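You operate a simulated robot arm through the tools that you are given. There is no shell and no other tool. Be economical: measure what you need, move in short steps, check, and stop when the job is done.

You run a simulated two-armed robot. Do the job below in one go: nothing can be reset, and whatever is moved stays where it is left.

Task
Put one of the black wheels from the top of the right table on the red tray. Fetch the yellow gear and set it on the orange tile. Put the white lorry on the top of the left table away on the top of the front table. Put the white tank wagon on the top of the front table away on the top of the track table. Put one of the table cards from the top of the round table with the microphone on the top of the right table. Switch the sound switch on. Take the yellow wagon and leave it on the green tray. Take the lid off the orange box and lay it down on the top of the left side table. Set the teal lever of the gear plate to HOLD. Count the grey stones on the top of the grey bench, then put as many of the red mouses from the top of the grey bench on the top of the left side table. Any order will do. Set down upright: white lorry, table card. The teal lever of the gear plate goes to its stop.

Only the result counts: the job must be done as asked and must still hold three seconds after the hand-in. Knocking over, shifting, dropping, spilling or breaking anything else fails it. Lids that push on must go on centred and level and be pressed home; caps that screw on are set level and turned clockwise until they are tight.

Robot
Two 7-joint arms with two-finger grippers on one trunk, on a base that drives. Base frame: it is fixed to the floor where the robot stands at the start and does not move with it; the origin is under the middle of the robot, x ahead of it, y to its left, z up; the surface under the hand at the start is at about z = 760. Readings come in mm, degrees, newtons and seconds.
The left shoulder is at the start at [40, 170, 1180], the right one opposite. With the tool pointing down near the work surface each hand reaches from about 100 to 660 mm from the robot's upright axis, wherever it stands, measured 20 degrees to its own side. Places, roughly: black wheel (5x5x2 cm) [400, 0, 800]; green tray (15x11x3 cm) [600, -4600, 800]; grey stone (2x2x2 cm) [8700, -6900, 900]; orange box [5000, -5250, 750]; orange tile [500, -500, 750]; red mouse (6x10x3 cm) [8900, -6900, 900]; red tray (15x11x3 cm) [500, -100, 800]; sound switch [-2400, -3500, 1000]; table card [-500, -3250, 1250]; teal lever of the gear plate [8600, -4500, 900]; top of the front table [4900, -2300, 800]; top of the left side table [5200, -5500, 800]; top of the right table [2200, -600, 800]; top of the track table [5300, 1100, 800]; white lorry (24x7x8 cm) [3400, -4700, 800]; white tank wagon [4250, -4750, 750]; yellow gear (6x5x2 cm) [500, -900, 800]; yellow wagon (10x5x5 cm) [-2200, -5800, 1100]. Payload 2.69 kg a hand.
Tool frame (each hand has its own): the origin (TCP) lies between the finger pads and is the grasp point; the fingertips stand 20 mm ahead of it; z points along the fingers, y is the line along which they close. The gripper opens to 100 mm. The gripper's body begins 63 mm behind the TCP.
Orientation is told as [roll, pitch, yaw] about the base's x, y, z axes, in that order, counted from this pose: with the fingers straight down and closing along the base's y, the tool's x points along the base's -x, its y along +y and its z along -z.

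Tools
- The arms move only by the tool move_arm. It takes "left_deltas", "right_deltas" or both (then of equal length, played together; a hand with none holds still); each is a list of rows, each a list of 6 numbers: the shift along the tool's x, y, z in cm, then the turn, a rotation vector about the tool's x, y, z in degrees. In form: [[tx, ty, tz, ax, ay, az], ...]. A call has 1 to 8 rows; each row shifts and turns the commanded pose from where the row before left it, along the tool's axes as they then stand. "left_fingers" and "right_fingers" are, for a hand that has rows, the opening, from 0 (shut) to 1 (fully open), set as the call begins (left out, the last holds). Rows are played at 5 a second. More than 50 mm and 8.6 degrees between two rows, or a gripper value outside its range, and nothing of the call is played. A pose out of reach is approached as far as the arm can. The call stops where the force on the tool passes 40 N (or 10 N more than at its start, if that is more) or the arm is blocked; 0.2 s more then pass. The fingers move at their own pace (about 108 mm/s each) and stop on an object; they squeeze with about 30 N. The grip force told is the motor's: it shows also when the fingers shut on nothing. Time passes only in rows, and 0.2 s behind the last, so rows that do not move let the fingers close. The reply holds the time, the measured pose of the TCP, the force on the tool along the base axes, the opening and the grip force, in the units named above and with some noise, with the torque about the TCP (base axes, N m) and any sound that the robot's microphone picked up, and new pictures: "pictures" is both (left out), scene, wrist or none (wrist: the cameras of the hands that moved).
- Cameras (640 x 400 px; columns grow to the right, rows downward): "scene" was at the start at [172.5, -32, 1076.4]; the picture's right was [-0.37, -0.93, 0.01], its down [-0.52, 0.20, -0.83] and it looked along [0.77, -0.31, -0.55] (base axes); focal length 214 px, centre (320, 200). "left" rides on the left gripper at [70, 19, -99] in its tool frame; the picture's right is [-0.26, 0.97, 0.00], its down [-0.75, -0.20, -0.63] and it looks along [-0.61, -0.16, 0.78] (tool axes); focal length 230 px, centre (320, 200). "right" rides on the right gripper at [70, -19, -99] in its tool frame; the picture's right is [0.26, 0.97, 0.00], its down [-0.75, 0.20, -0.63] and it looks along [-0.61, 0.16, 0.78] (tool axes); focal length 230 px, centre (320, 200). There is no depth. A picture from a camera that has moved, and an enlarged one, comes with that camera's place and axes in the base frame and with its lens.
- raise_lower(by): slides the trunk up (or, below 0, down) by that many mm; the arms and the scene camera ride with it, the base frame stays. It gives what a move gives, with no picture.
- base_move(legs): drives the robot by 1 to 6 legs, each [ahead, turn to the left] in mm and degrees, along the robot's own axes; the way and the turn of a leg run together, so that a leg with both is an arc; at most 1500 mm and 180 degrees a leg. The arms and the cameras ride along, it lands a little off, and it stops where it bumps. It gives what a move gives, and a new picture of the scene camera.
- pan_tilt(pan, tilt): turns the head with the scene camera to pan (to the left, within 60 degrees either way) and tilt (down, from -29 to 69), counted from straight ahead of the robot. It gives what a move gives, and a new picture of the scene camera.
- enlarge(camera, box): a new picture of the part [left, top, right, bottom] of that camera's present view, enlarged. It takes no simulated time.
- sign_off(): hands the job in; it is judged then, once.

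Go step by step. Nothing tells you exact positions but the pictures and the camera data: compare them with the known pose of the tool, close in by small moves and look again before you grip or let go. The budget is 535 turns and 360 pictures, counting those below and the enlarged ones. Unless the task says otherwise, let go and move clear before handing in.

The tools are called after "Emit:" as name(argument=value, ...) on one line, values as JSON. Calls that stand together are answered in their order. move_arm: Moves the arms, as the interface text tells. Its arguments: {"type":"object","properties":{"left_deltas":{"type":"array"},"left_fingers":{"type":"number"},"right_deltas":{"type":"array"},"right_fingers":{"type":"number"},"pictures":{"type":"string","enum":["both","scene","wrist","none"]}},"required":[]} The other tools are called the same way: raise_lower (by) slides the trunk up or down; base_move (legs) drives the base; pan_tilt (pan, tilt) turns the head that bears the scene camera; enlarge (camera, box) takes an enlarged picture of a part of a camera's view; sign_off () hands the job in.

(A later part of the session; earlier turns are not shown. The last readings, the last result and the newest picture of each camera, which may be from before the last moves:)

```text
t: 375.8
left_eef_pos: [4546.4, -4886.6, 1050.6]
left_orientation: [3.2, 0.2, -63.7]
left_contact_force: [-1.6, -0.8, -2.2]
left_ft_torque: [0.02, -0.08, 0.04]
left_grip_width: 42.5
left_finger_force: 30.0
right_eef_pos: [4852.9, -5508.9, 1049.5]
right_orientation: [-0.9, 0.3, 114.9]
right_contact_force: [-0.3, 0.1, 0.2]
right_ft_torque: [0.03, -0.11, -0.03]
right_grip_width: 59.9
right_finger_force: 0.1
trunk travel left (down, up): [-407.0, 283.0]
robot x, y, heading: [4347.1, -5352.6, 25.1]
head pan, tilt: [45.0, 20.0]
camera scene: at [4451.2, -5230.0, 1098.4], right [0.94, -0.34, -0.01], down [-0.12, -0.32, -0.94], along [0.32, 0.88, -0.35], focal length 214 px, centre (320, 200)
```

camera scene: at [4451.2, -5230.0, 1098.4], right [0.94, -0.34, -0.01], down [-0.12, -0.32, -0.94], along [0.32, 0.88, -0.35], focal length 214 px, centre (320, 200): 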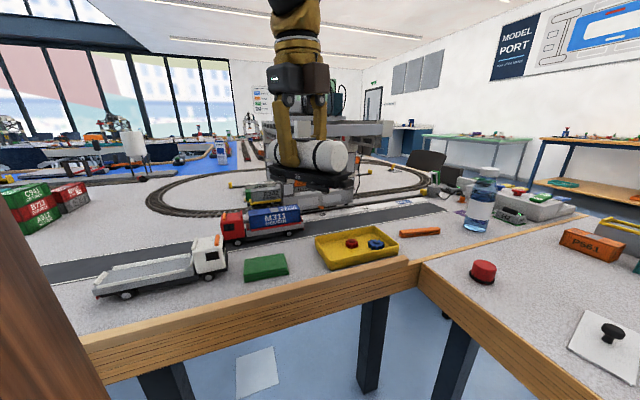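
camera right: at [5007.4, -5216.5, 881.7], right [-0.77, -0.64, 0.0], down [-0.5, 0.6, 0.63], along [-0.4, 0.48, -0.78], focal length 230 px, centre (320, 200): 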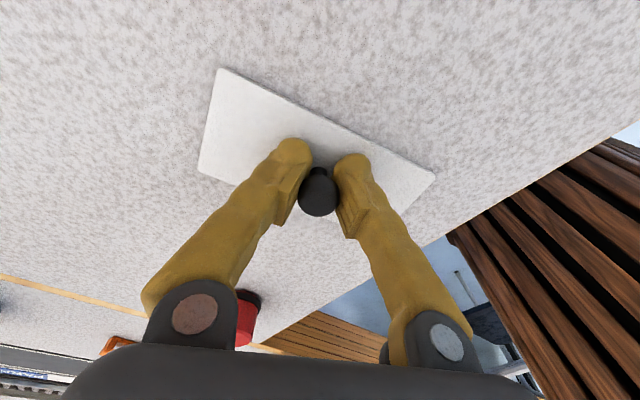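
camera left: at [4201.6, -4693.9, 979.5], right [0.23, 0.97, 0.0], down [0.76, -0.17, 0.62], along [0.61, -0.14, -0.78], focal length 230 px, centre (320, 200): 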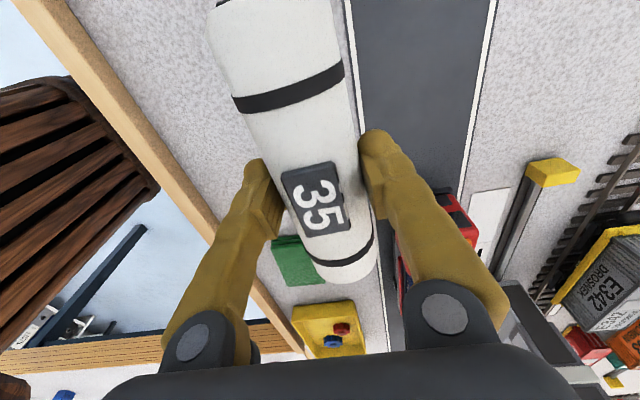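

Forces are normal again. I'll raise the trunk for clearance and turn away.

Emit:
raise_lower(by=150)

Emit:
base_move(legs=[[-120, 0]])

Emit:
base_move(legs=[[0, -30]])

```text
t: 377.5
left_eef_pos: [4553.2, -4883.5, 1197.5]
left_orientation: [2.8, 0.2, -63.6]
left_contact_force: [-0.9, 0.0, -2.4]
left_ft_torque: [-0.02, -0.04, 0.03]
left_grip_width: 42.5
left_finger_force: 29.7
right_eef_pos: [4859.0, -5505.6, 1195.8]
right_orientation: [-0.4, 0.2, 114.8]
right_contact_force: [-0.1, -0.2, -0.7]
right_ft_torque: [0.05, -0.02, 0.02]
right_grip_width: 60.0
right_finger_force: 0.1
trunk travel left (down, up): [-557.0, 133.0]
robot x, y, heading: [4352.6, -5353.0, 25.0]
head pan, tilt: [45.0, 20.0]
```

```text
t: 378.8
left_eef_pos: [4443.9, -4935.9, 1196.9]
left_orientation: [2.7, 0.2, -63.6]
left_contact_force: [-0.7, 0.8, -2.8]
left_ft_torque: [-0.02, -0.03, -0.04]
left_grip_width: 42.7
left_finger_force: 29.9
right_eef_pos: [4750.1, -5555.8, 1196.1]
right_orientation: [-0.5, 0.2, 115.0]
right_contact_force: [-1.0, -0.1, 0.7]
right_ft_torque: [0.0, -0.05, -0.01]
right_grip_width: 60.0
right_finger_force: 0.0
trunk travel left (down, up): [-557.0, 133.0]
robot x, y, heading: [4234.8, -5402.6, 25.2]
head pan, tilt: [45.0, 20.0]
camera scene: at [4351.3, -5276.4, 1246.8], right [0.94, -0.34, -0.01], down [-0.13, -0.33, -0.94], along [0.31, 0.88, -0.35], focal length 214 px, centre (320, 200)
```

scene: 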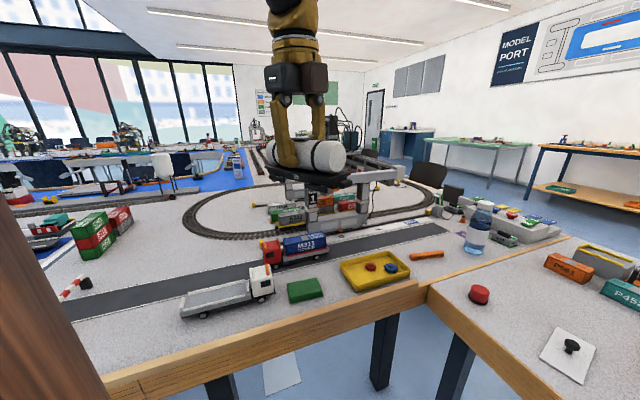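

```text
t: 379.6
left_eef_pos: [4404.2, -4969.0, 1214.3]
left_orientation: [5.6, 0.5, -65.5]
left_contact_force: [0.2, -1.0, -2.3]
left_ft_torque: [0.02, -0.01, 0.0]
left_grip_width: 42.6
left_finger_force: 30.0
right_eef_pos: [4680.5, -5599.2, 1201.4]
right_orientation: [-0.8, -0.2, 112.9]
right_contact_force: [-0.5, -1.0, 0.6]
right_ft_torque: [0.05, -0.04, -0.02]
right_grip_width: 60.0
right_finger_force: 0.0
trunk travel left (down, up): [-557.0, 133.0]
robot x, y, heading: [4233.4, -5403.0, 23.1]
head pan, tilt: [45.0, 20.0]
stopped in leg 1: the robot was blocked; the commanded pose is now the measured one
camera scene: at [4352.7, -5283.4, 1247.4], right [0.93, -0.37, -0.01], down [-0.14, -0.32, -0.94], along [0.35, 0.87, -0.35], focal length 214 px, centre (320, 200)
```

scene: 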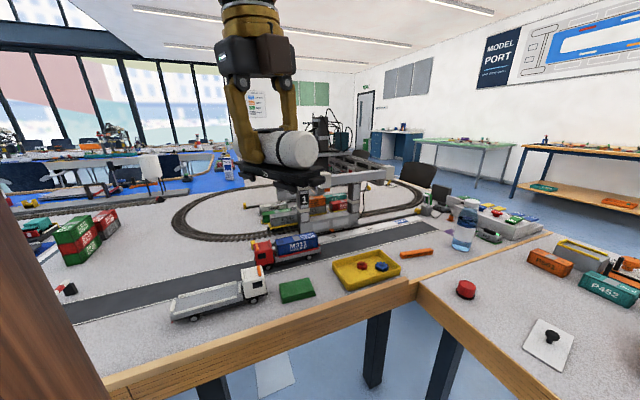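

Emit:
base_move(legs=[[120, -25]])

Emit:
base_move(legs=[[60, -30], [60, -30]])

```text
t: 381.3
left_eef_pos: [4693.4, -5057.7, 1213.3]
left_orientation: [5.3, 0.6, -90.4]
left_contact_force: [0.5, -0.3, -2.2]
left_ft_torque: [0.02, 0.01, -0.02]
left_grip_width: 42.3
left_finger_force: 29.7
right_eef_pos: [4682.2, -5748.0, 1203.9]
right_orientation: [-1.5, 0.0, 88.2]
right_contact_force: [-0.1, -0.5, 0.7]
right_ft_torque: [0.04, -0.02, 0.0]
right_grip_width: 60.0
right_finger_force: 0.1
trunk travel left (down, up): [-557.0, 133.0]
robot x, y, heading: [4353.5, -5380.3, -1.5]
head pan, tilt: [45.0, 20.0]
camera scene: at [4512.4, -5318.4, 1246.9], right [0.69, -0.73, -0.01], down [-0.26, -0.23, -0.94], along [0.68, 0.65, -0.35], focal length 214 px, centre (320, 200)
```

scene: 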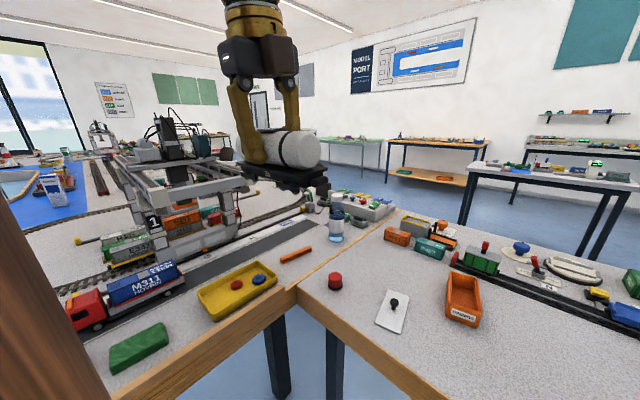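

```text
t: 382.1
left_eef_pos: [4618.0, -5061.2, 1188.0]
left_orientation: [-0.9, 0.3, -91.2]
left_contact_force: [-0.7, 0.2, -2.0]
left_ft_torque: [-0.01, -0.03, -0.01]
left_grip_width: 42.9
left_finger_force: 30.3
right_eef_pos: [4596.4, -5745.4, 1178.5]
right_orientation: [4.9, -0.1, 87.0]
right_contact_force: [-1.1, 0.7, 0.3]
right_ft_torque: [-0.01, -0.07, 0.02]
right_grip_width: 60.0
right_finger_force: 0.1
trunk travel left (down, up): [-557.0, 133.0]
robot x, y, heading: [4354.1, -5376.8, -2.3]
head pan, tilt: [45.0, 20.0]
stopped in leg 1: the robot was blocked; the commanded pose is now the measured one
camera scene: at [4512.4, -5319.1, 1247.1], right [0.68, -0.73, -0.01], down [-0.27, -0.23, -0.94], along [0.68, 0.64, -0.35], focal length 214 px, centre (320, 200)
```

scene: 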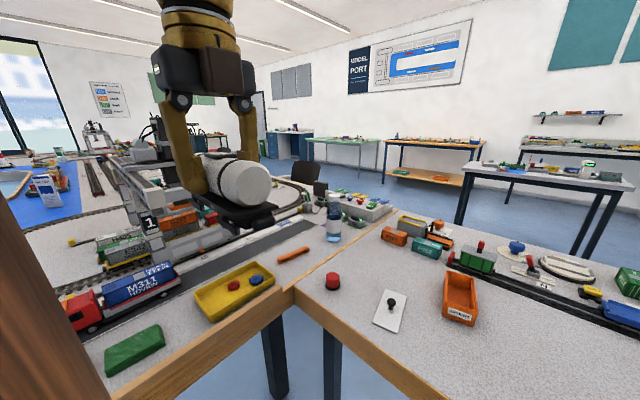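

Retrying after a block usually works, so I'll extend the arms and send one longer route south.

Emit:
move_arm(left_deltas=[[0, 4, 0, 0, 0, 0], [0, 4, 0, 0, 0, 0], [0, 4, 0, 0, 0, 0], [0, 0, 0, 0, 0, 0], [0, 0, 0, 0, 0, 0]], right_deltas=[[0, -4, 0, 4.9, 0, 0], [0, -4, 0, 0, 0, 0], [0, -4, 0, 0, 0, 0], [0, 0, 0, 0, 0, 0], [0, 0, 0, 0, 0, 0]], pictures="none")

Emit:
base_move(legs=[[0, -30], [0, -30], [0, -28], [1130, 0], [0, 45], [0, 45]])

```text
t: 383.2
left_eef_pos: [4752.4, -5064.2, 1210.4]
left_orientation: [2.8, 0.4, -91.1]
left_contact_force: [0.6, -0.6, -2.7]
left_ft_torque: [0.0, 0.04, -0.01]
left_grip_width: 42.8
left_finger_force: 30.5
right_eef_pos: [4729.4, -5753.0, 1196.8]
right_orientation: [-3.8, -0.3, 87.1]
right_contact_force: [0.2, -0.1, -0.9]
right_ft_torque: [0.0, 0.02, -0.04]
right_grip_width: 60.3
right_finger_force: 0.1
trunk travel left (down, up): [-557.0, 133.0]
robot x, y, heading: [4353.9, -5379.9, -2.5]
head pan, tilt: [45.0, 20.0]
```

```text
t: 384.1
left_eef_pos: [4718.9, -5076.0, 1221.3]
left_orientation: [4.7, 0.4, -92.9]
left_contact_force: [-1.2, -0.3, -0.8]
left_ft_torque: [0.01, -0.05, 0.0]
left_grip_width: 42.4
left_finger_force: 29.9
right_eef_pos: [4675.9, -5765.0, 1209.2]
right_orientation: [-5.8, -0.2, 84.9]
right_contact_force: [-0.9, -0.2, -0.6]
right_ft_torque: [0.01, -0.05, 0.0]
right_grip_width: 60.1
right_finger_force: 0.0
trunk travel left (down, up): [-557.0, 133.0]
robot x, y, heading: [4355.4, -5379.3, -3.9]
head pan, tilt: [45.0, 20.0]
stopped in leg 1: the robot was blocked; the commanded pose is now the measured one
camera scene: at [4514.2, -5325.8, 1247.3], right [0.66, -0.76, -0.01], down [-0.27, -0.22, -0.94], along [0.7, 0.62, -0.35], focal length 214 px, centre (320, 200)
```

scene: 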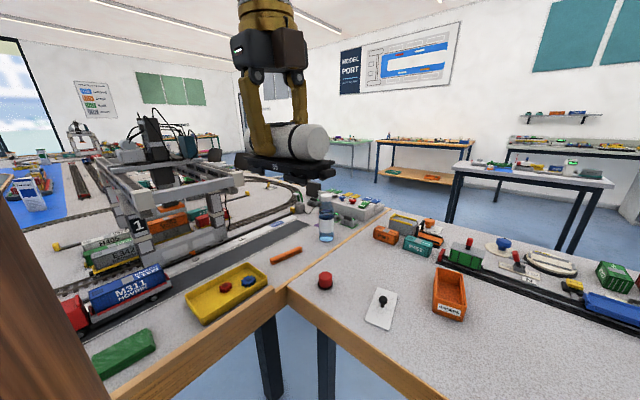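

Retry the same route.

Emit:
base_move(legs=[[0, -30], [0, -30], [0, -27], [1130, 0], [0, 45], [0, 45]])

```text
t: 398.5
left_eef_pos: [4694.9, -6190.1, 1220.0]
left_orientation: [4.5, 0.5, -88.8]
left_contact_force: [0.3, -0.3, -2.2]
left_ft_torque: [-0.03, -0.02, -0.05]
left_grip_width: 42.4
left_finger_force: 29.6
right_eef_pos: [4700.6, -6882.0, 1208.5]
right_orientation: [-5.6, 0.2, 89.0]
right_contact_force: [-0.4, 0.7, 0.1]
right_ft_torque: [0.02, 0.03, 0.0]
right_grip_width: 59.7
right_finger_force: 0.1
trunk travel left (down, up): [-557.0, 133.0]
robot x, y, heading: [4346.5, -6528.8, 0.2]
head pan, tilt: [45.0, 20.0]
camera scene: at [4506.6, -6461.4, 1246.9], right [0.71, -0.71, -0.01], down [-0.26, -0.24, -0.94], along [0.66, 0.66, -0.35], focal length 214 px, centre (320, 200)
```

scene: 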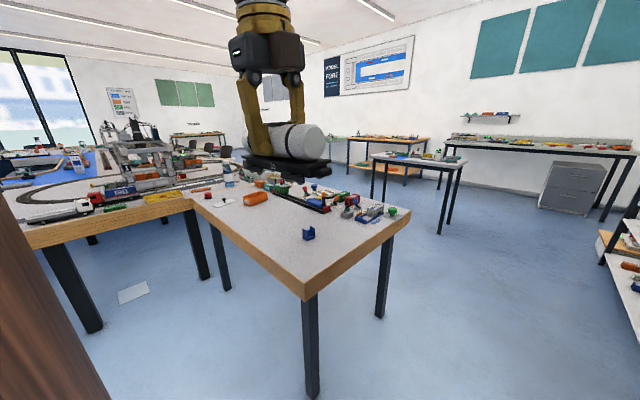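

Emit:
pan_tilt(pan=5, tilt=10)

```text
t: 399.6
left_eef_pos: [4672.8, -6190.1, 1219.3]
left_orientation: [4.2, 0.4, -88.7]
left_contact_force: [0.9, -0.1, -2.2]
left_ft_torque: [0.0, -0.03, -0.03]
left_grip_width: 42.4
left_finger_force: 30.0
right_eef_pos: [4678.9, -6880.1, 1207.3]
right_orientation: [-5.2, 0.0, 89.0]
right_contact_force: [0.3, -0.5, -0.2]
right_ft_torque: [-0.01, 0.0, 0.03]
right_grip_width: 60.2
right_finger_force: 0.0
trunk travel left (down, up): [-557.0, 133.0]
robot x, y, heading: [4350.0, -6527.9, -0.1]
head pan, tilt: [5.0, 10.0]
camera scene: at [4534.5, -6519.0, 1262.6], right [0.09, -1.0, 0.0], down [-0.19, -0.02, -0.98], along [0.98, 0.09, -0.19], focal length 214 px, centre (320, 200)
```

scene: 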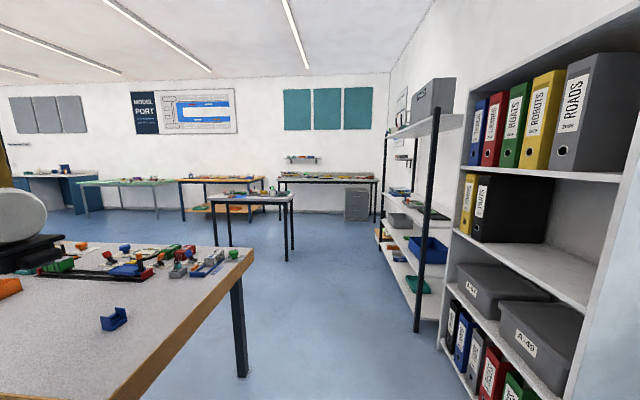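

The lever should be on the orange bench at the back wall, near [8600,-4500], and the grey bench is near [8900,-6900]. I'll drive east, then north.

Emit:
base_move(legs=[[1500, 2], [550, 0], [0, 44], [0, 44]])

```text
t: 413.9
left_eef_pos: [6050.2, -6134.3, 1219.3]
left_orientation: [4.3, 0.3, 3.1]
left_contact_force: [0.0, 0.0, -1.5]
left_ft_torque: [0.01, -0.04, -0.02]
left_grip_width: 42.3
left_finger_force: 29.8
right_eef_pos: [6740.2, -6108.2, 1207.8]
right_orientation: [-5.3, 0.0, -179.1]
right_contact_force: [-0.3, -0.4, -0.7]
right_ft_torque: [-0.04, -0.02, -0.03]
right_grip_width: 59.8
right_finger_force: 0.1
trunk travel left (down, up): [-557.0, 133.0]
robot x, y, heading: [6407.1, -6450.5, 91.9]
head pan, tilt: [5.0, 10.0]
camera scene: at [6393.6, -6264.2, 1262.8], right [0.99, 0.12, 0.0], down [0.02, -0.19, -0.98], along [-0.12, 0.97, -0.19], focal length 214 px, centre (320, 200)
```

scene: 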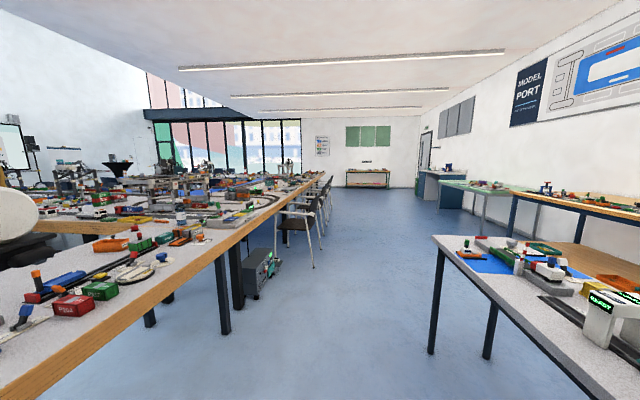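

Emit:
base_move(legs=[[0, -4], [1500, 0], [430, 0], [0, -44], [0, -44], [1300, 0]])

```text
t: 414.7
left_eef_pos: [6057.1, -6208.4, 1197.6]
left_orientation: [-1.6, 0.3, 2.3]
left_contact_force: [0.1, -0.3, -2.2]
left_ft_torque: [0.06, 0.01, -0.02]
left_grip_width: 42.7
left_finger_force: 30.0
right_eef_pos: [6742.0, -6195.5, 1183.1]
right_orientation: [0.6, -0.2, 179.9]
right_contact_force: [-0.4, -0.4, 0.1]
right_ft_torque: [0.06, -0.01, 0.01]
right_grip_width: 60.2
right_finger_force: 0.1
trunk travel left (down, up): [-557.0, 133.0]
robot x, y, heading: [6408.1, -6448.2, 91.1]
head pan, tilt: [5.0, 10.0]
stopped in leg 1: the robot was blocked; the commanded pose is now the measured one
camera scene: at [6396.4, -6266.2, 1263.1], right [0.99, 0.1, 0.0], down [0.02, -0.19, -0.98], along [-0.1, 0.98, -0.19], focal length 214 px, centre (320, 200)
```

scene: 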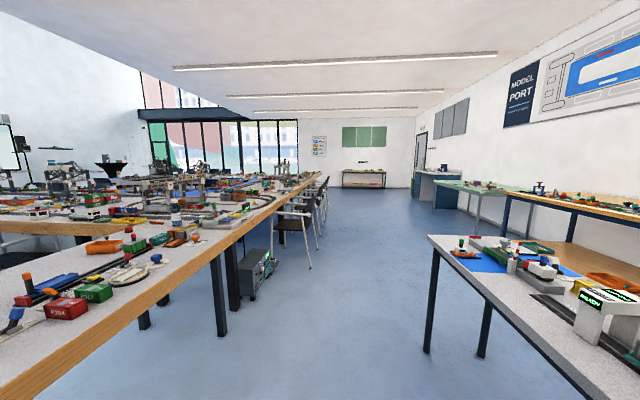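

Emit:
base_move(legs=[[0, -3], [1500, 0], [430, 0], [0, -44], [0, -44], [1300, 0]])

```text
t: 415.6
left_eef_pos: [6052.2, -6206.4, 1203.1]
left_orientation: [-0.3, 2.7, -0.7]
left_contact_force: [-0.3, -0.3, -2.0]
left_ft_torque: [0.04, 0.0, -0.01]
left_grip_width: 42.2
left_finger_force: 30.2
right_eef_pos: [6774.9, -6211.6, 1193.9]
right_orientation: [-2.0, 2.8, 178.1]
right_contact_force: [0.0, 0.0, 0.0]
right_ft_torque: [0.0, 0.0, 0.0]
right_grip_width: 60.2
right_finger_force: 0.0
trunk travel left (down, up): [-557.0, 133.0]
robot x, y, heading: [6403.7, -6446.9, 88.5]
head pan, tilt: [5.0, 10.0]
stopped in leg 1: the robot was blocked; the commanded pose is now the measured one
camera scene: at [6404.5, -6263.8, 1262.8], right [1.0, 0.06, 0.0], down [0.01, -0.19, -0.98], along [-0.06, 0.98, -0.19], focal length 214 px, centre (320, 200)
```

scene: 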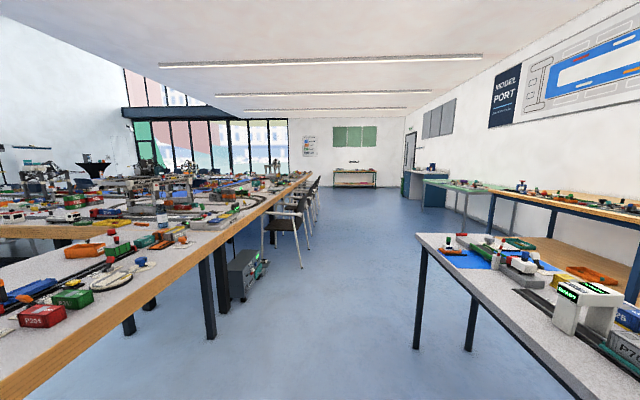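

Emit:
base_move(legs=[[1500, 0], [430, 0], [0, -44], [0, -44], [1300, 0]])

```text
t: 435.6
left_eef_pos: [8015.1, -4129.1, 1203.6]
left_orientation: [-0.4, 2.6, -88.9]
left_contact_force: [0.0, -0.6, -2.2]
left_ft_torque: [-0.02, 0.0, -0.01]
left_grip_width: 42.3
left_finger_force: 30.0
right_eef_pos: [8032.9, -4849.9, 1194.1]
right_orientation: [-1.9, 2.8, 90.0]
right_contact_force: [0.7, -0.6, 0.5]
right_ft_torque: [0.03, 0.03, 0.02]
right_grip_width: 59.8
right_finger_force: 0.0
trunk travel left (down, up): [-557.0, 133.0]
robot x, y, heading: [7784.8, -4490.9, 0.6]
head pan, tilt: [5.0, 10.0]
camera scene: at [7969.0, -4479.7, 1262.7], right [0.1, -1.0, 0.0], down [-0.19, -0.02, -0.98], along [0.98, 0.1, -0.19], focal length 214 px, centre (320, 200)
```

scene: 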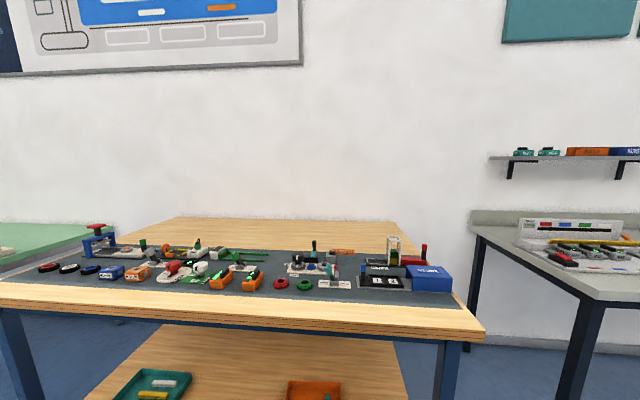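

Emit:
enlarge(camera="scene", box=[200, 220, 400, 320])

```text
3.20 times, centred on (300, 270) of scene
camera zoom: at [7969.0, -4479.7, 1262.7], right [0.1, -1.0, 0.0], down [-0.19, -0.02, -0.98], along [0.98, 0.1, -0.19], focal length 686 px, centre (384, -24)
```

zoom: 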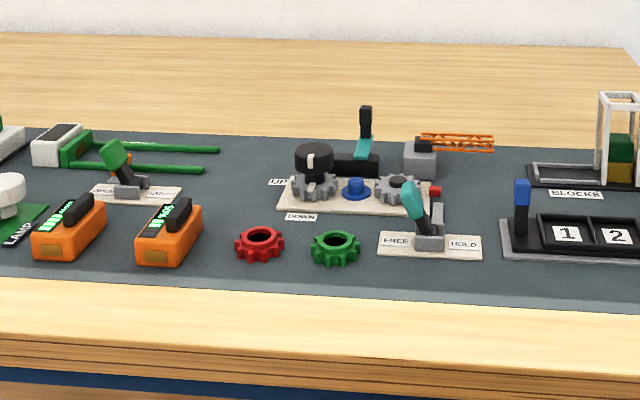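

The plate with FREE/HOLD labels has a teal lever leaning to FREE on the left; HOLD is to the right. I'll drive closer.

Emit:
base_move(legs=[[300, 0]])

Emit:
pan_tilt(pan=0, tilt=38)

```text
t: 437.6
left_eef_pos: [8309.2, -4111.7, 1205.6]
left_orientation: [-0.4, 4.2, -89.2]
left_contact_force: [1.3, 1.2, -3.0]
left_ft_torque: [-0.04, 0.06, 0.01]
left_grip_width: 41.9
left_finger_force: 30.1
right_eef_pos: [8331.7, -4858.0, 1194.2]
right_orientation: [-1.9, 4.4, 90.7]
right_contact_force: [0.3, -0.7, -0.9]
right_ft_torque: [0.04, 0.08, 0.0]
right_grip_width: 60.3
right_finger_force: 0.1
trunk travel left (down, up): [-557.0, 133.0]
robot x, y, heading: [8078.8, -4487.5, 0.7]
head pan, tilt: [5.0, 10.0]
camera scene: at [8268.6, -4475.4, 1261.9], right [0.1, -0.99, 0.0], down [-0.19, -0.02, -0.98], along [0.98, 0.1, -0.19], focal length 214 px, centre (320, 200)
```

scene: 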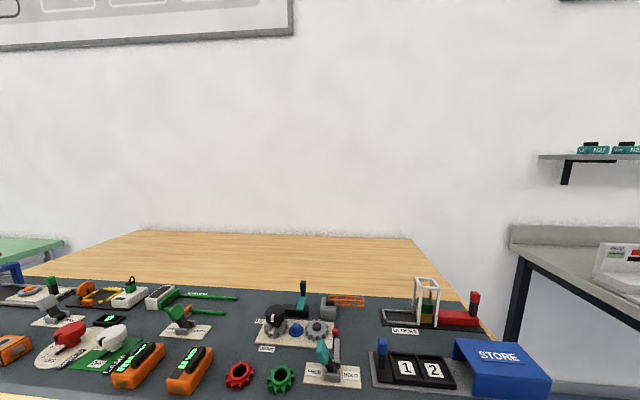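

```text
t: 438.6
left_eef_pos: [8300.0, -4099.4, 1209.7]
left_orientation: [-0.1, 6.2, -89.9]
left_contact_force: [-0.4, -0.5, -2.8]
left_ft_torque: [-0.02, 0.02, -0.06]
left_grip_width: 42.0
left_finger_force: 29.2
right_eef_pos: [8323.8, -4870.1, 1198.1]
right_orientation: [-2.4, 6.2, 91.2]
right_contact_force: [0.5, 0.0, 0.6]
right_ft_torque: [-0.02, 0.02, 0.01]
right_grip_width: 60.0
right_finger_force: 0.0
trunk travel left (down, up): [-557.0, 133.0]
robot x, y, heading: [8078.2, -4489.5, 0.5]
head pan, tilt: [0.0, 38.0]
camera scene: at [8257.5, -4483.6, 1218.1], right [0.01, -1.0, 0.0], down [-0.63, -0.01, -0.78], along [0.78, 0.01, -0.63], focal length 214 px, centre (320, 200)
```

scene: 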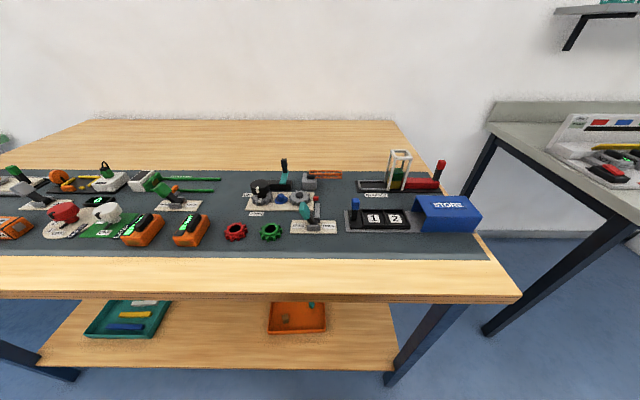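

Emit:
enlarge(camera="scene", box=[230, 140, 380, 250])

Emit:
base_move(legs=[[90, 0]])

```text
3.64 times, centred on (305, 195) of scene
camera zoom: at [8257.5, -4483.6, 1218.1], right [0.01, -1.0, 0.0], down [-0.63, -0.01, -0.78], along [0.78, 0.01, -0.63], focal length 780 px, centre (374, 218)
```

zoom: 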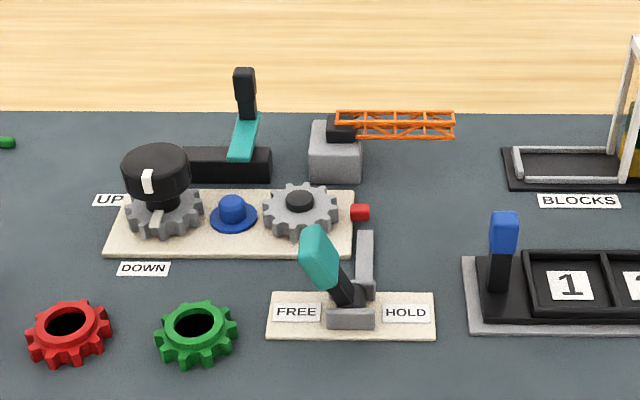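

```text
t: 439.7
left_eef_pos: [8372.8, -4102.5, 1212.3]
left_orientation: [0.9, 5.7, -89.7]
left_contact_force: [0.9, -0.8, -2.5]
left_ft_torque: [0.04, -0.01, 0.0]
left_grip_width: 41.8
left_finger_force: 30.2
right_eef_pos: [8393.9, -4866.7, 1202.6]
right_orientation: [-3.3, 5.7, 90.8]
right_contact_force: [0.1, 1.0, -0.6]
right_ft_torque: [-0.1, -0.01, -0.02]
right_grip_width: 59.9
right_finger_force: 0.1
trunk travel left (down, up): [-557.0, 133.0]
robot x, y, heading: [8167.7, -4485.0, 0.6]
head pan, tilt: [0.0, 38.0]
camera scene: at [8327.5, -4483.0, 1221.0], right [0.01, -1.0, 0.0], down [-0.62, -0.01, -0.79], along [0.79, 0.01, -0.62], focal length 214 px, centre (320, 200)
```

scene: 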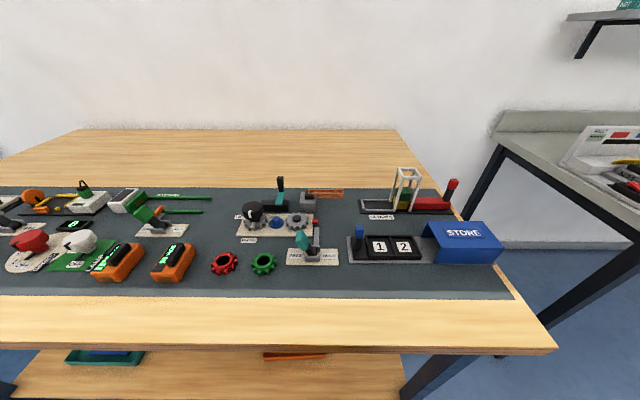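

The FREE/HOLD lever pivots near [8606,-4465,850] with its head leaning left to about y=-4445. I'll bring the closed right fingers to its left side.

Emit:
move_arm(right_deltas=[[-4.2, -1.87, 0, -3.3, -5.7, 0], [-4.2, -1.87, 0, 0, 0, 0], [-4.2, -1.87, 0, 0, 0, 0], [-4.2, -1.87, 0, 0, 0, 0], [-4.2, -1.87, 0, 0, 0, 0], [-4.2, -1.87, 0, 0, 0, 0], [-4.2, -1.87, 0, 0, 0, 0], [-4.2, -1.87, 0, 0, 0, 0]], right_fingers=0, pictures="none")

Emit:
move_arm(right_deltas=[[-4.2, -1.87, 2, 0, 0, 0], [-4.2, -1.87, 2, 0, 0, 0], [-4.2, -1.87, 2, 0, 0, 0], [0, 0, 4.5, 0, 0, 0], [0, 0, 4.5, 0, 0, 0], [0, 0, 0, 0, 0, 0]], pictures="both")

```text
t: 441.5
left_eef_pos: [8383.2, -4087.7, 1213.0]
left_orientation: [0.1, 7.6, -90.6]
left_contact_force: [-0.2, 0.9, -2.6]
left_ft_torque: [-0.05, -0.06, -0.01]
left_grip_width: 42.1
left_finger_force: 29.5
right_eef_pos: [8535.6, -4525.2, 1201.9]
right_orientation: [-0.3, 0.2, 91.0]
right_contact_force: [-0.1, 0.3, 0.5]
right_ft_torque: [0.0, -0.07, 0.01]
right_grip_width: 0.0
right_finger_force: 29.5
trunk travel left (down, up): [-557.0, 133.0]
robot x, y, heading: [8166.9, -4487.7, 0.5]
head pan, tilt: [0.0, 38.0]
```

```text
refused: row 1 steps farther than a row can; nothing moved
```

Emit:
move_arm(right_deltas=[[-4.0, -2.13, 1, 0, 0, 0], [-4.0, -2.13, 1, 0, 0, 0], [-4.0, -2.13, 1, 0, 0, 0], [0, 0, 4.5, 0, 0, 0], [0, 0, 4.5, 0, 0, 0], [0, 0, 4.5, 0, 0, 0], [0, 0, 0, 0, 0, 0]], pictures="both")

```text
t: 443.3
left_eef_pos: [8379.9, -4074.6, 1217.2]
left_orientation: [-0.2, 9.7, -91.2]
left_contact_force: [-0.2, -0.5, -2.9]
left_ft_torque: [-0.03, -0.03, 0.01]
left_grip_width: 41.9
left_finger_force: 29.6
right_eef_pos: [8608.4, -4430.8, 1047.4]
right_orientation: [0.0, -2.3, 85.8]
right_contact_force: [-0.9, -0.2, 0.7]
right_ft_torque: [0.0, -0.02, -0.01]
right_grip_width: 0.2
right_finger_force: 29.8
trunk travel left (down, up): [-557.0, 133.0]
robot x, y, heading: [8171.3, -4487.6, 0.5]
head pan, tilt: [0.0, 38.0]
stopped in row 7 (right hand): the arm was blocked; the commanded pose is now the measured one
camera scene: at [8347.4, -4482.9, 1218.3], right [0.01, -1.0, 0.0], down [-0.63, -0.01, -0.78], along [0.78, 0.01, -0.63], focal length 214 px, centre (320, 200)
camera right: at [8621.2, -4504.7, 1143.2], right [-0.98, -0.19, -0.01], down [-0.15, 0.74, 0.66], along [-0.12, 0.65, -0.75], focal length 230 px, centre (320, 200)
```

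scene: 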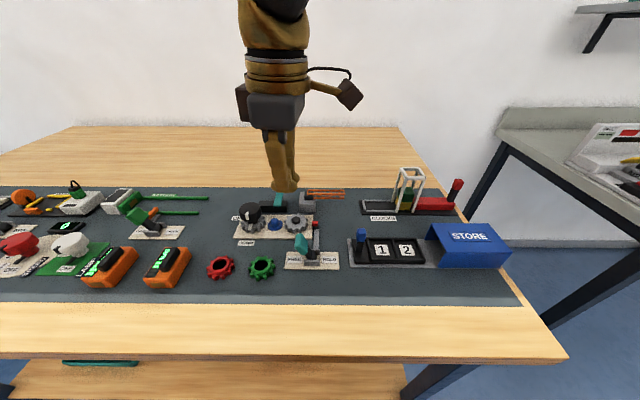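
right: 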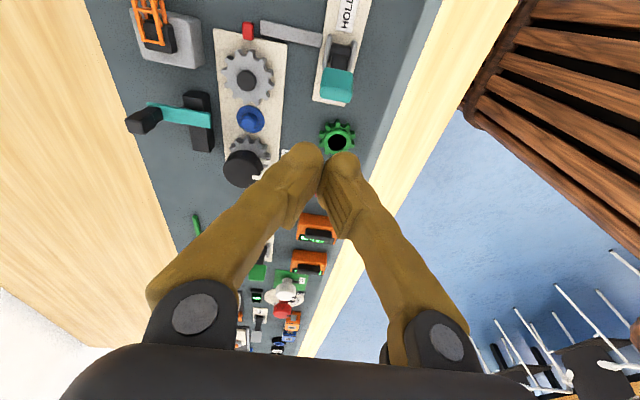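

The arm got blocked while crossing over. I'll raise it and turn the base a little left so the lever comes to the right hand's side.

Emit:
move_arm(right_deltas=[[0, 0, -4, 0, 0, 0], [0, 0, -4, 0, 0, 0], [4, 0, 0, 0, 0, 0], [4, 0, 0, 0, 0, 0], [4, 0, 0, 0, 0, 0], [0, 0, 0, 0, 0, 0]], left_deltas=[[0, 0, 0, 0, -4, 0], [0, 0, 0, 0, -5, 0], [0, 0, 0, 0, 0, 0], [0, 0, 0, 0, 0, 0], [0, 0, 0, 0, 0, 0], [0, 0, 0, 0, 0, 0]], pictures="none")

Emit:
base_move(legs=[[0, 18]])

```text
t: 444.7
left_eef_pos: [8371.0, -4085.8, 1215.0]
left_orientation: [0.2, -1.5, -90.5]
left_contact_force: [0.1, 0.9, -2.3]
left_ft_torque: [-0.02, -0.04, -0.01]
left_grip_width: 42.4
left_finger_force: 30.3
left hand out of reach, approached as far as the arm can: row 1
right_eef_pos: [8599.2, -4546.7, 1126.7]
right_orientation: [-1.0, -2.0, 87.3]
right_contact_force: [-0.6, 0.4, -0.1]
right_ft_torque: [-0.02, 0.04, -0.01]
right_grip_width: 0.0
right_finger_force: 29.8
trunk travel left (down, up): [-557.0, 133.0]
robot x, y, heading: [8172.4, -4485.5, 0.9]
head pan, tilt: [0.0, 38.0]
```

```text
t: 446.1
left_eef_pos: [8237.7, -4044.0, 1214.8]
left_orientation: [0.2, -1.5, -72.5]
left_contact_force: [-0.4, 0.5, -2.7]
left_ft_torque: [0.01, 0.04, 0.01]
left_grip_width: 41.9
left_finger_force: 29.6
right_eef_pos: [8597.0, -4410.2, 1126.4]
right_orientation: [-1.0, -2.1, 105.4]
right_contact_force: [0.5, 0.2, 0.0]
right_ft_torque: [0.05, -0.03, -0.01]
right_grip_width: 0.0
right_finger_force: 29.2
trunk travel left (down, up): [-557.0, 133.0]
robot x, y, heading: [8172.1, -4483.7, 18.6]
head pan, tilt: [0.0, 38.0]
camera scene: at [8338.8, -4428.4, 1218.1], right [0.32, -0.95, 0.0], down [-0.6, -0.2, -0.78], along [0.74, 0.25, -0.63], focal length 214 px, centre (320, 200)
```

scene: 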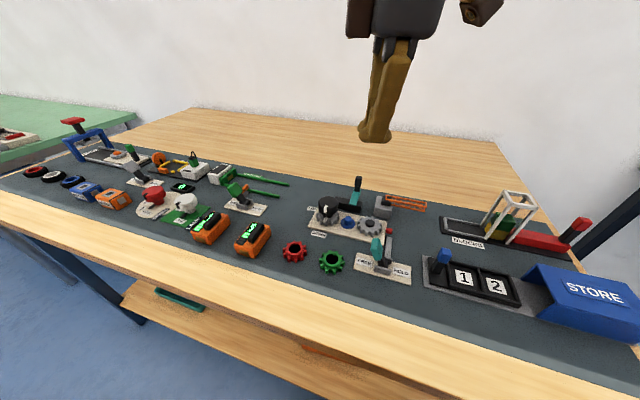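

That works: the hand is now just left of the lever. I'll descend beside it.

Emit:
move_arm(right_deltas=[[0, 0, 3, -1, 2, 7], [0, 0, 4, 0, 0, 8], [0, 0, 4, 0, 0, 0], [0, 0, 4, 0, 0, 0], [0, 0, 3, 0, 0, 0], [0, 0, 0, 0, 0, 0]], pictures="both")

```text
t: 447.5
left_eef_pos: [8217.2, -4047.4, 1212.3]
left_orientation: [-1.0, -1.0, -72.6]
left_contact_force: [-0.1, 0.1, -3.4]
left_ft_torque: [0.03, -0.01, 0.01]
left_grip_width: 42.0
left_finger_force: 30.0
right_eef_pos: [8586.1, -4414.7, 953.1]
right_orientation: [-0.7, -0.4, 90.3]
right_contact_force: [-0.6, 0.4, 0.5]
right_ft_torque: [0.0, 0.01, 0.01]
right_grip_width: 0.1
right_finger_force: 29.8
trunk travel left (down, up): [-557.0, 133.0]
robot x, y, heading: [8171.6, -4489.6, 18.9]
head pan, tilt: [0.0, 38.0]
camera scene: at [8339.2, -4428.7, 1218.1], right [0.32, -0.95, 0.0], down [-0.6, -0.2, -0.78], along [0.74, 0.25, -0.63], focal length 214 px, centre (320, 200)
camera right: at [8603.1, -4483.2, 1051.8], right [-0.96, -0.26, -0.01], down [-0.21, 0.75, 0.63], along [-0.16, 0.61, -0.78], focal length 230 px, centre (320, 200)
```

scene: 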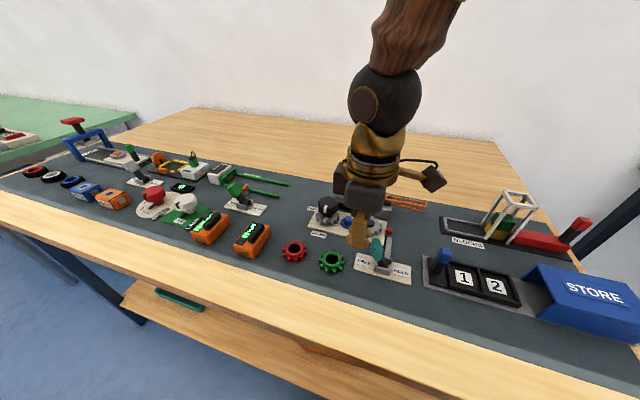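
right: 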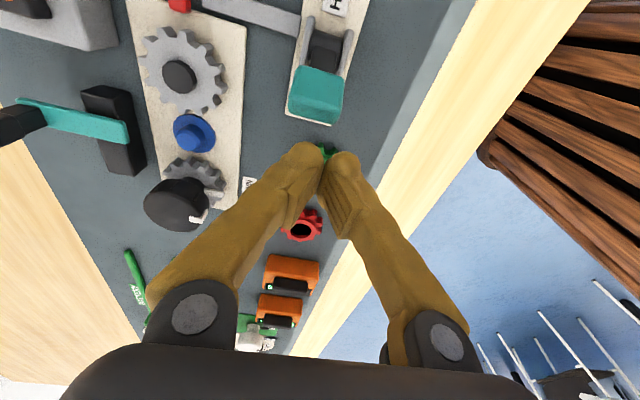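

Emit:
move_arm(right_deltas=[[0, -0.9, 1.2, 0, 0, 0], [0, 0, 1.5, 0, 0, 0], [0, 0, 0, 0, 0, 0]], pictures="none")

Emit:
move_arm(right_deltas=[[1, 0, 0, 0, 0, 0], [1, 0, 0, 0, 0, 0], [1, 0, 0, 0, 0, 0], [0, 0, 0, 0, 0, 0]], pictures="wrist")

```text
t: 448.3
left_eef_pos: [8217.1, -4049.6, 1212.7]
left_orientation: [-1.1, -1.1, -72.6]
left_contact_force: [0.5, -0.2, -2.7]
left_ft_torque: [-0.01, 0.02, -0.02]
left_grip_width: 42.2
left_finger_force: 30.0
right_eef_pos: [8595.2, -4414.6, 925.4]
right_orientation: [-0.6, -0.3, 90.2]
right_contact_force: [-0.5, -0.2, -0.7]
right_ft_torque: [0.04, 0.0, 0.0]
right_grip_width: 0.0
right_finger_force: 28.9
trunk travel left (down, up): [-557.0, 133.0]
robot x, y, heading: [8171.5, -4487.1, 18.5]
head pan, tilt: [0.0, 38.0]
```

```text
t: 449.3
left_eef_pos: [8216.7, -4047.9, 1212.2]
left_orientation: [-1.0, -1.1, -72.5]
left_contact_force: [0.7, 0.5, -2.5]
left_ft_torque: [-0.01, -0.04, 0.0]
left_grip_width: 42.2
left_finger_force: 30.5
right_eef_pos: [8594.7, -4444.0, 927.1]
right_orientation: [-0.6, -0.3, 90.2]
right_contact_force: [0.3, 0.4, 0.2]
right_ft_torque: [0.03, 0.0, -0.05]
right_grip_width: 0.2
right_finger_force: 29.9
trunk travel left (down, up): [-557.0, 133.0]
robot x, y, heading: [8171.7, -4485.9, 18.4]
head pan, tilt: [0.0, 38.0]
camera right: at [8612.1, -4514.0, 1024.7], right [-0.97, -0.26, -0.01], down [-0.21, 0.75, 0.63], along [-0.16, 0.61, -0.78], focal length 230 px, centre (320, 200)
```

right: 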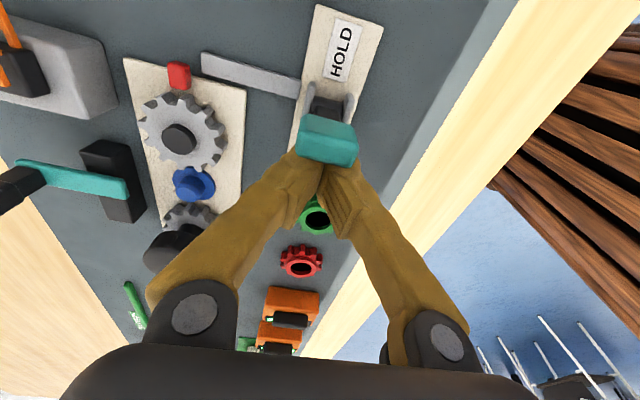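

The fingers touch the lever. I'll push it toward HOLD.

Emit:
move_arm(right_deltas=[[1, 0, 0, 0, 0, 0], [1, 0, 0, 0, 0, 0], [1, 0, 0, 0, 0, 0], [0, 0, 0, 0, 0, 0]], pictures="both")

```text
t: 450.4
left_eef_pos: [8200.6, -4039.8, 1215.9]
left_orientation: [-1.8, 0.8, -73.0]
left_contact_force: [0.0, -0.6, -2.0]
left_ft_torque: [0.02, -0.03, -0.01]
left_grip_width: 42.0
left_finger_force: 29.9
right_eef_pos: [8581.6, -4467.6, 934.9]
right_orientation: [-2.4, -1.8, 90.6]
right_contact_force: [8.0, 20.7, 4.9]
right_ft_torque: [0.18, -0.17, 0.24]
right_grip_width: 0.0
right_finger_force: 29.7
trunk travel left (down, up): [-557.0, 133.0]
robot x, y, heading: [8170.0, -4488.1, 18.8]
head pan, tilt: [0.0, 38.0]
stopped in row 4 (right hand): the force on the tool passed its limit at 40 N (the readings are from after the stop); the commanded pose is now the measured one
camera scene: at [8338.4, -4427.5, 1218.3], right [0.32, -0.95, 0.0], down [-0.6, -0.2, -0.78], along [0.74, 0.25, -0.63], focal length 214 px, centre (320, 200)
camera right: at [8597.9, -4541.1, 1032.5], right [-0.96, -0.27, -0.05], down [-0.23, 0.73, 0.65], along [-0.14, 0.63, -0.76], focal length 230 px, centre (320, 200)
```

scene: 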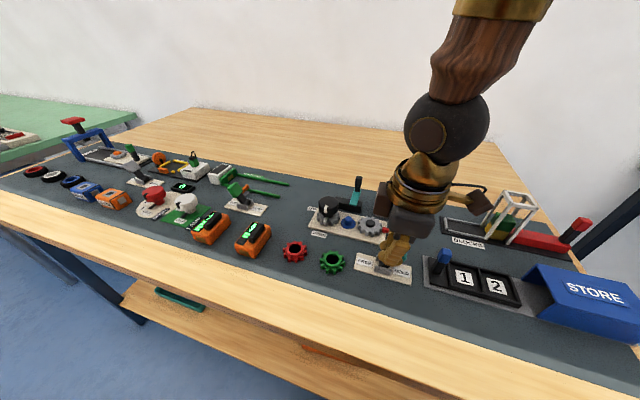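
right: 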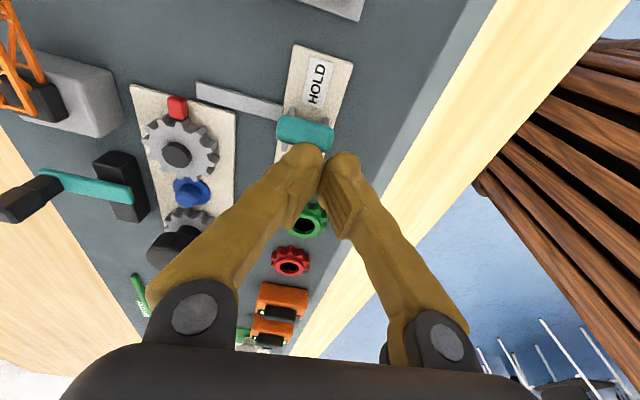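

The lever swung over and resists with 40 N. I'll push once more to be sure it is at the stop.

Emit:
move_arm(right_deltas=[[0, -1.2, 0, -2.4, 1.8, 0], [0.6, 0, 0, 0, 0, 0], [0.6, 0, 0, 0, 0, 0], [0.6, 0, 0, 0, 0, 0], [0, 0, 0, 0, 0, 0]], pictures="wrist")

```text
t: 450.9
left_eef_pos: [8182.1, -4030.5, 1220.5]
left_orientation: [-2.4, 2.6, -73.4]
left_contact_force: [0.8, -0.2, -3.2]
left_ft_torque: [0.01, -0.03, -0.01]
left_grip_width: 42.5
left_finger_force: 30.2
right_eef_pos: [8581.0, -4471.5, 941.8]
right_orientation: [-0.5, -0.9, 90.6]
right_contact_force: [7.0, 18.9, 9.5]
right_ft_torque: [0.14, -0.16, 0.25]
right_grip_width: 0.1
right_finger_force: 30.0
trunk travel left (down, up): [-557.0, 133.0]
robot x, y, heading: [8169.0, -4484.1, 18.7]
head pan, tilt: [0.0, 38.0]
stopped in row 2 (right hand): the force on the tool passed its limit at 43 N (the readings are from after the stop); the commanded pose is now the measured one
camera right: at [8598.3, -4542.3, 1039.0], right [-0.96, -0.27, -0.01], down [-0.21, 0.74, 0.64], along [-0.16, 0.62, -0.77], focal length 230 px, centre (320, 200)
```

right: 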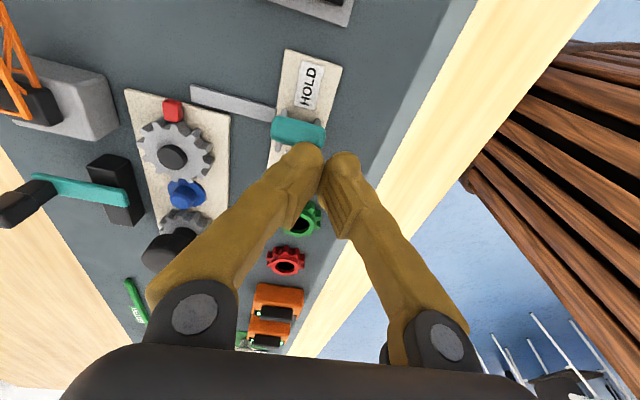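

I'll pull the hand off and inspect the lever.

Emit:
move_arm(right_deltas=[[-2, 0, 0, 0, 0, 0], [-2, 0, 0, 0, 0, 0], [0, 0, -4, 0, 0, 0], [0, 0, -4, 0, 0, 0], [-4, 0, -2, 0, 0, 0], [-4, 0, 0, 0, 0, 0], [0, 0, 0, 0, 0, 0]], pictures="none")

Emit:
enlarge(camera="scene", box=[300, 160, 460, 300])

```text
t: 452.5
left_eef_pos: [8182.8, -4033.4, 1220.5]
left_orientation: [-2.4, 2.7, -73.4]
left_contact_force: [0.1, 0.2, -2.3]
left_ft_torque: [-0.02, -0.01, 0.03]
left_grip_width: 41.9
left_finger_force: 30.1
right_eef_pos: [8578.9, -4356.1, 1043.0]
right_orientation: [0.0, -0.7, 90.1]
right_contact_force: [0.1, 0.0, 0.5]
right_ft_torque: [-0.06, -0.01, 0.01]
right_grip_width: 0.0
right_finger_force: 29.0
trunk travel left (down, up): [-557.0, 133.0]
robot x, y, heading: [8171.9, -4490.4, 18.8]
head pan, tilt: [0.0, 38.0]
```

```text
2.86 times, centred on (380, 230) of scene
camera zoom: at [8339.0, -4429.3, 1218.2], right [0.32, -0.95, 0.0], down [-0.6, -0.2, -0.78], along [0.74, 0.25, -0.63], focal length 613 px, centre (149, 114)
```

zoom: 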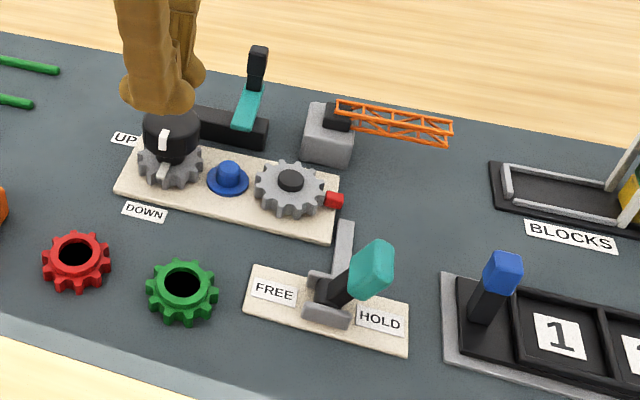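

The lever leans fully to HOLD. Next is the track table: I'll back off, turn north and drive up the east aisle.

Emit:
base_move(legs=[[-400, 0], [0, 42], [0, 42], [1500, 0], [1500, 0]])

```text
t: 472.9
left_eef_pos: [6679.2, -1668.0, 1218.7]
left_orientation: [-2.6, 2.6, 12.1]
left_contact_force: [0.0, 0.1, -1.8]
left_ft_torque: [-0.03, -0.02, -0.01]
left_grip_width: 42.1
left_finger_force: 30.1
right_eef_pos: [7033.5, -1299.6, 1042.8]
right_orientation: [0.1, -0.6, 175.7]
right_contact_force: [0.1, 0.8, 0.5]
right_ft_torque: [0.01, -0.02, 0.03]
right_grip_width: 0.3
right_finger_force: 29.1
trunk travel left (down, up): [-557.0, 133.0]
robot x, y, heading: [7132.6, -1717.9, 104.3]
head pan, tilt: [0.0, 38.0]
camera scene: at [7088.3, -1543.7, 1218.1], right [0.97, 0.25, 0.0], down [0.16, -0.61, -0.78], along [-0.19, 0.75, -0.63], focal length 214 px, centre (320, 200)
```

scene: 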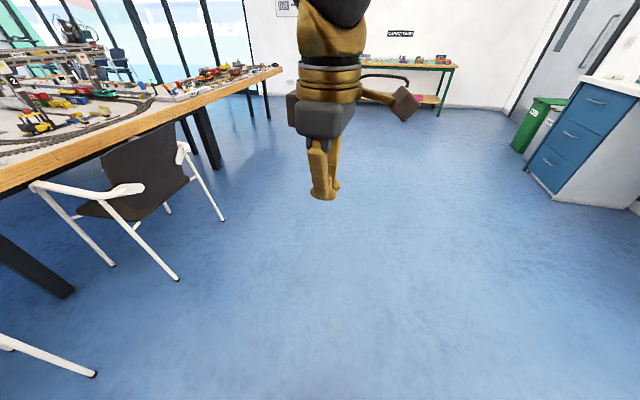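

The long table on the left runs north to about y=1750. I'll drive on to about y=900 and turn to face it.

Emit:
base_move(legs=[[1500, 0], [1150, 0], [0, 38], [0, 38]])

```text
t: 489.5
left_eef_pos: [6271.0, 418.2, 1224.7]
left_orientation: [-2.1, 1.8, 89.9]
left_contact_force: [-0.8, 0.0, -3.0]
left_ft_torque: [0.01, 0.0, 0.01]
left_grip_width: 41.6
left_finger_force: 29.9
right_eef_pos: [5979.6, 850.2, 1054.2]
right_orientation: [-0.5, -2.0, -108.1]
right_contact_force: [0.3, -0.6, 0.4]
right_ft_torque: [-0.01, -0.03, 0.0]
right_grip_width: 0.0
right_finger_force: 29.4
trunk travel left (down, up): [-557.0, 133.0]
robot x, y, heading: [6397.5, 860.4, -178.0]
head pan, tilt: [0.0, 38.0]
camera scene: at [6222.9, 853.6, 1218.2], right [-0.03, 1.0, 0.0], down [0.63, 0.02, -0.78], along [-0.78, -0.03, -0.63], focal length 214 px, centre (320, 200)
```

scene: 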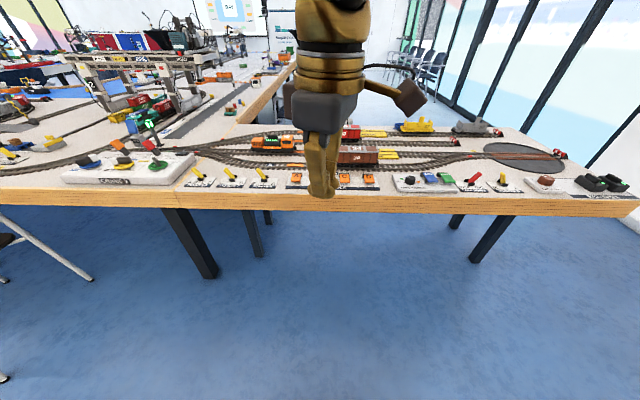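

Emit:
move_arm(right_deltas=[[0, 0, -4, 0, 0, 0], [3, 4, 0, 0, 0, 0], [3, 4, 0, 0, 0, 0], [3, 4, 0, 0, 0, 0], [3, 4, 0, 0, 0, 0], [3, 4, 0, 0, 0, 0], [0, 0, 0, 0, 0, 0]], pictures="scene")

Emit:
enlarge(camera="scene", box=[160, 90, 640, 230])

```text
t: 490.7
left_eef_pos: [6313.8, 402.6, 1229.9]
left_orientation: [-4.2, 4.1, 89.3]
left_contact_force: [0.9, -0.1, -3.2]
left_ft_torque: [0.03, 0.06, 0.02]
left_grip_width: 41.9
left_finger_force: 30.3
right_eef_pos: [6162.1, 916.7, 1103.8]
right_orientation: [-5.9, -4.1, -110.6]
right_contact_force: [-200.9, 102.2, -34.8]
right_ft_torque: [-14.88, -27.35, 5.82]
right_grip_width: 0.0
right_finger_force: 29.5
right hand out of reach, approached as far as the arm can: row 6
trunk travel left (down, up): [-557.0, 133.0]
robot x, y, heading: [6397.4, 860.2, -177.9]
head pan, tilt: [0.0, 38.0]
stopped in row 6 (right hand): the force on the tool passed its limit at 153 N (the readings are from after the stop); the commanded pose is now the measured one
camera scene: at [6224.5, 857.7, 1221.8], right [0.02, 1.0, 0.0], down [0.6, -0.01, -0.8], along [-0.8, 0.02, -0.6], focal length 214 px, centre (320, 200)
```

scene: 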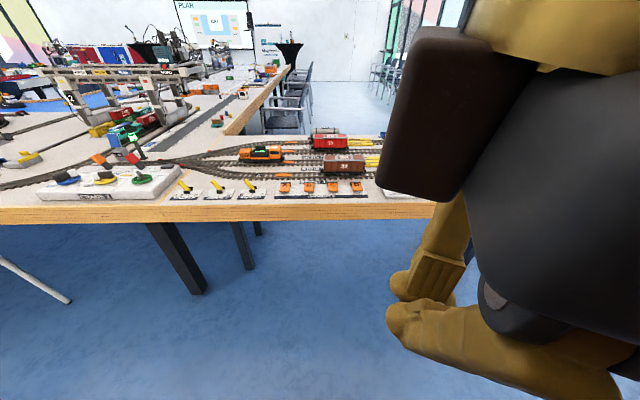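

```text
1.33 times, centred on (400, 160) of scene
camera zoom: at [6224.5, 857.7, 1221.8], right [0.02, 1.0, 0.0], down [0.6, -0.01, -0.8], along [-0.8, 0.02, -0.6], focal length 286 px, centre (213, 253)
```

zoom: 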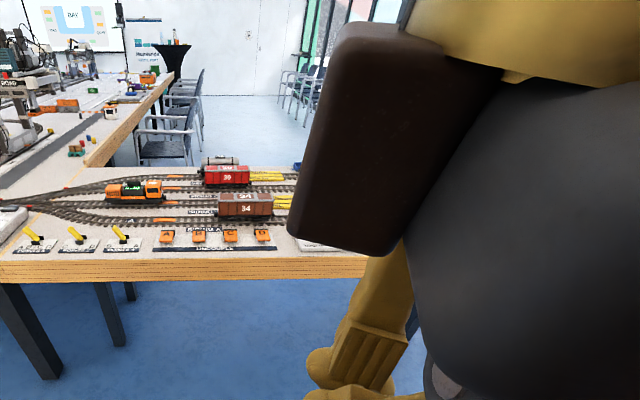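

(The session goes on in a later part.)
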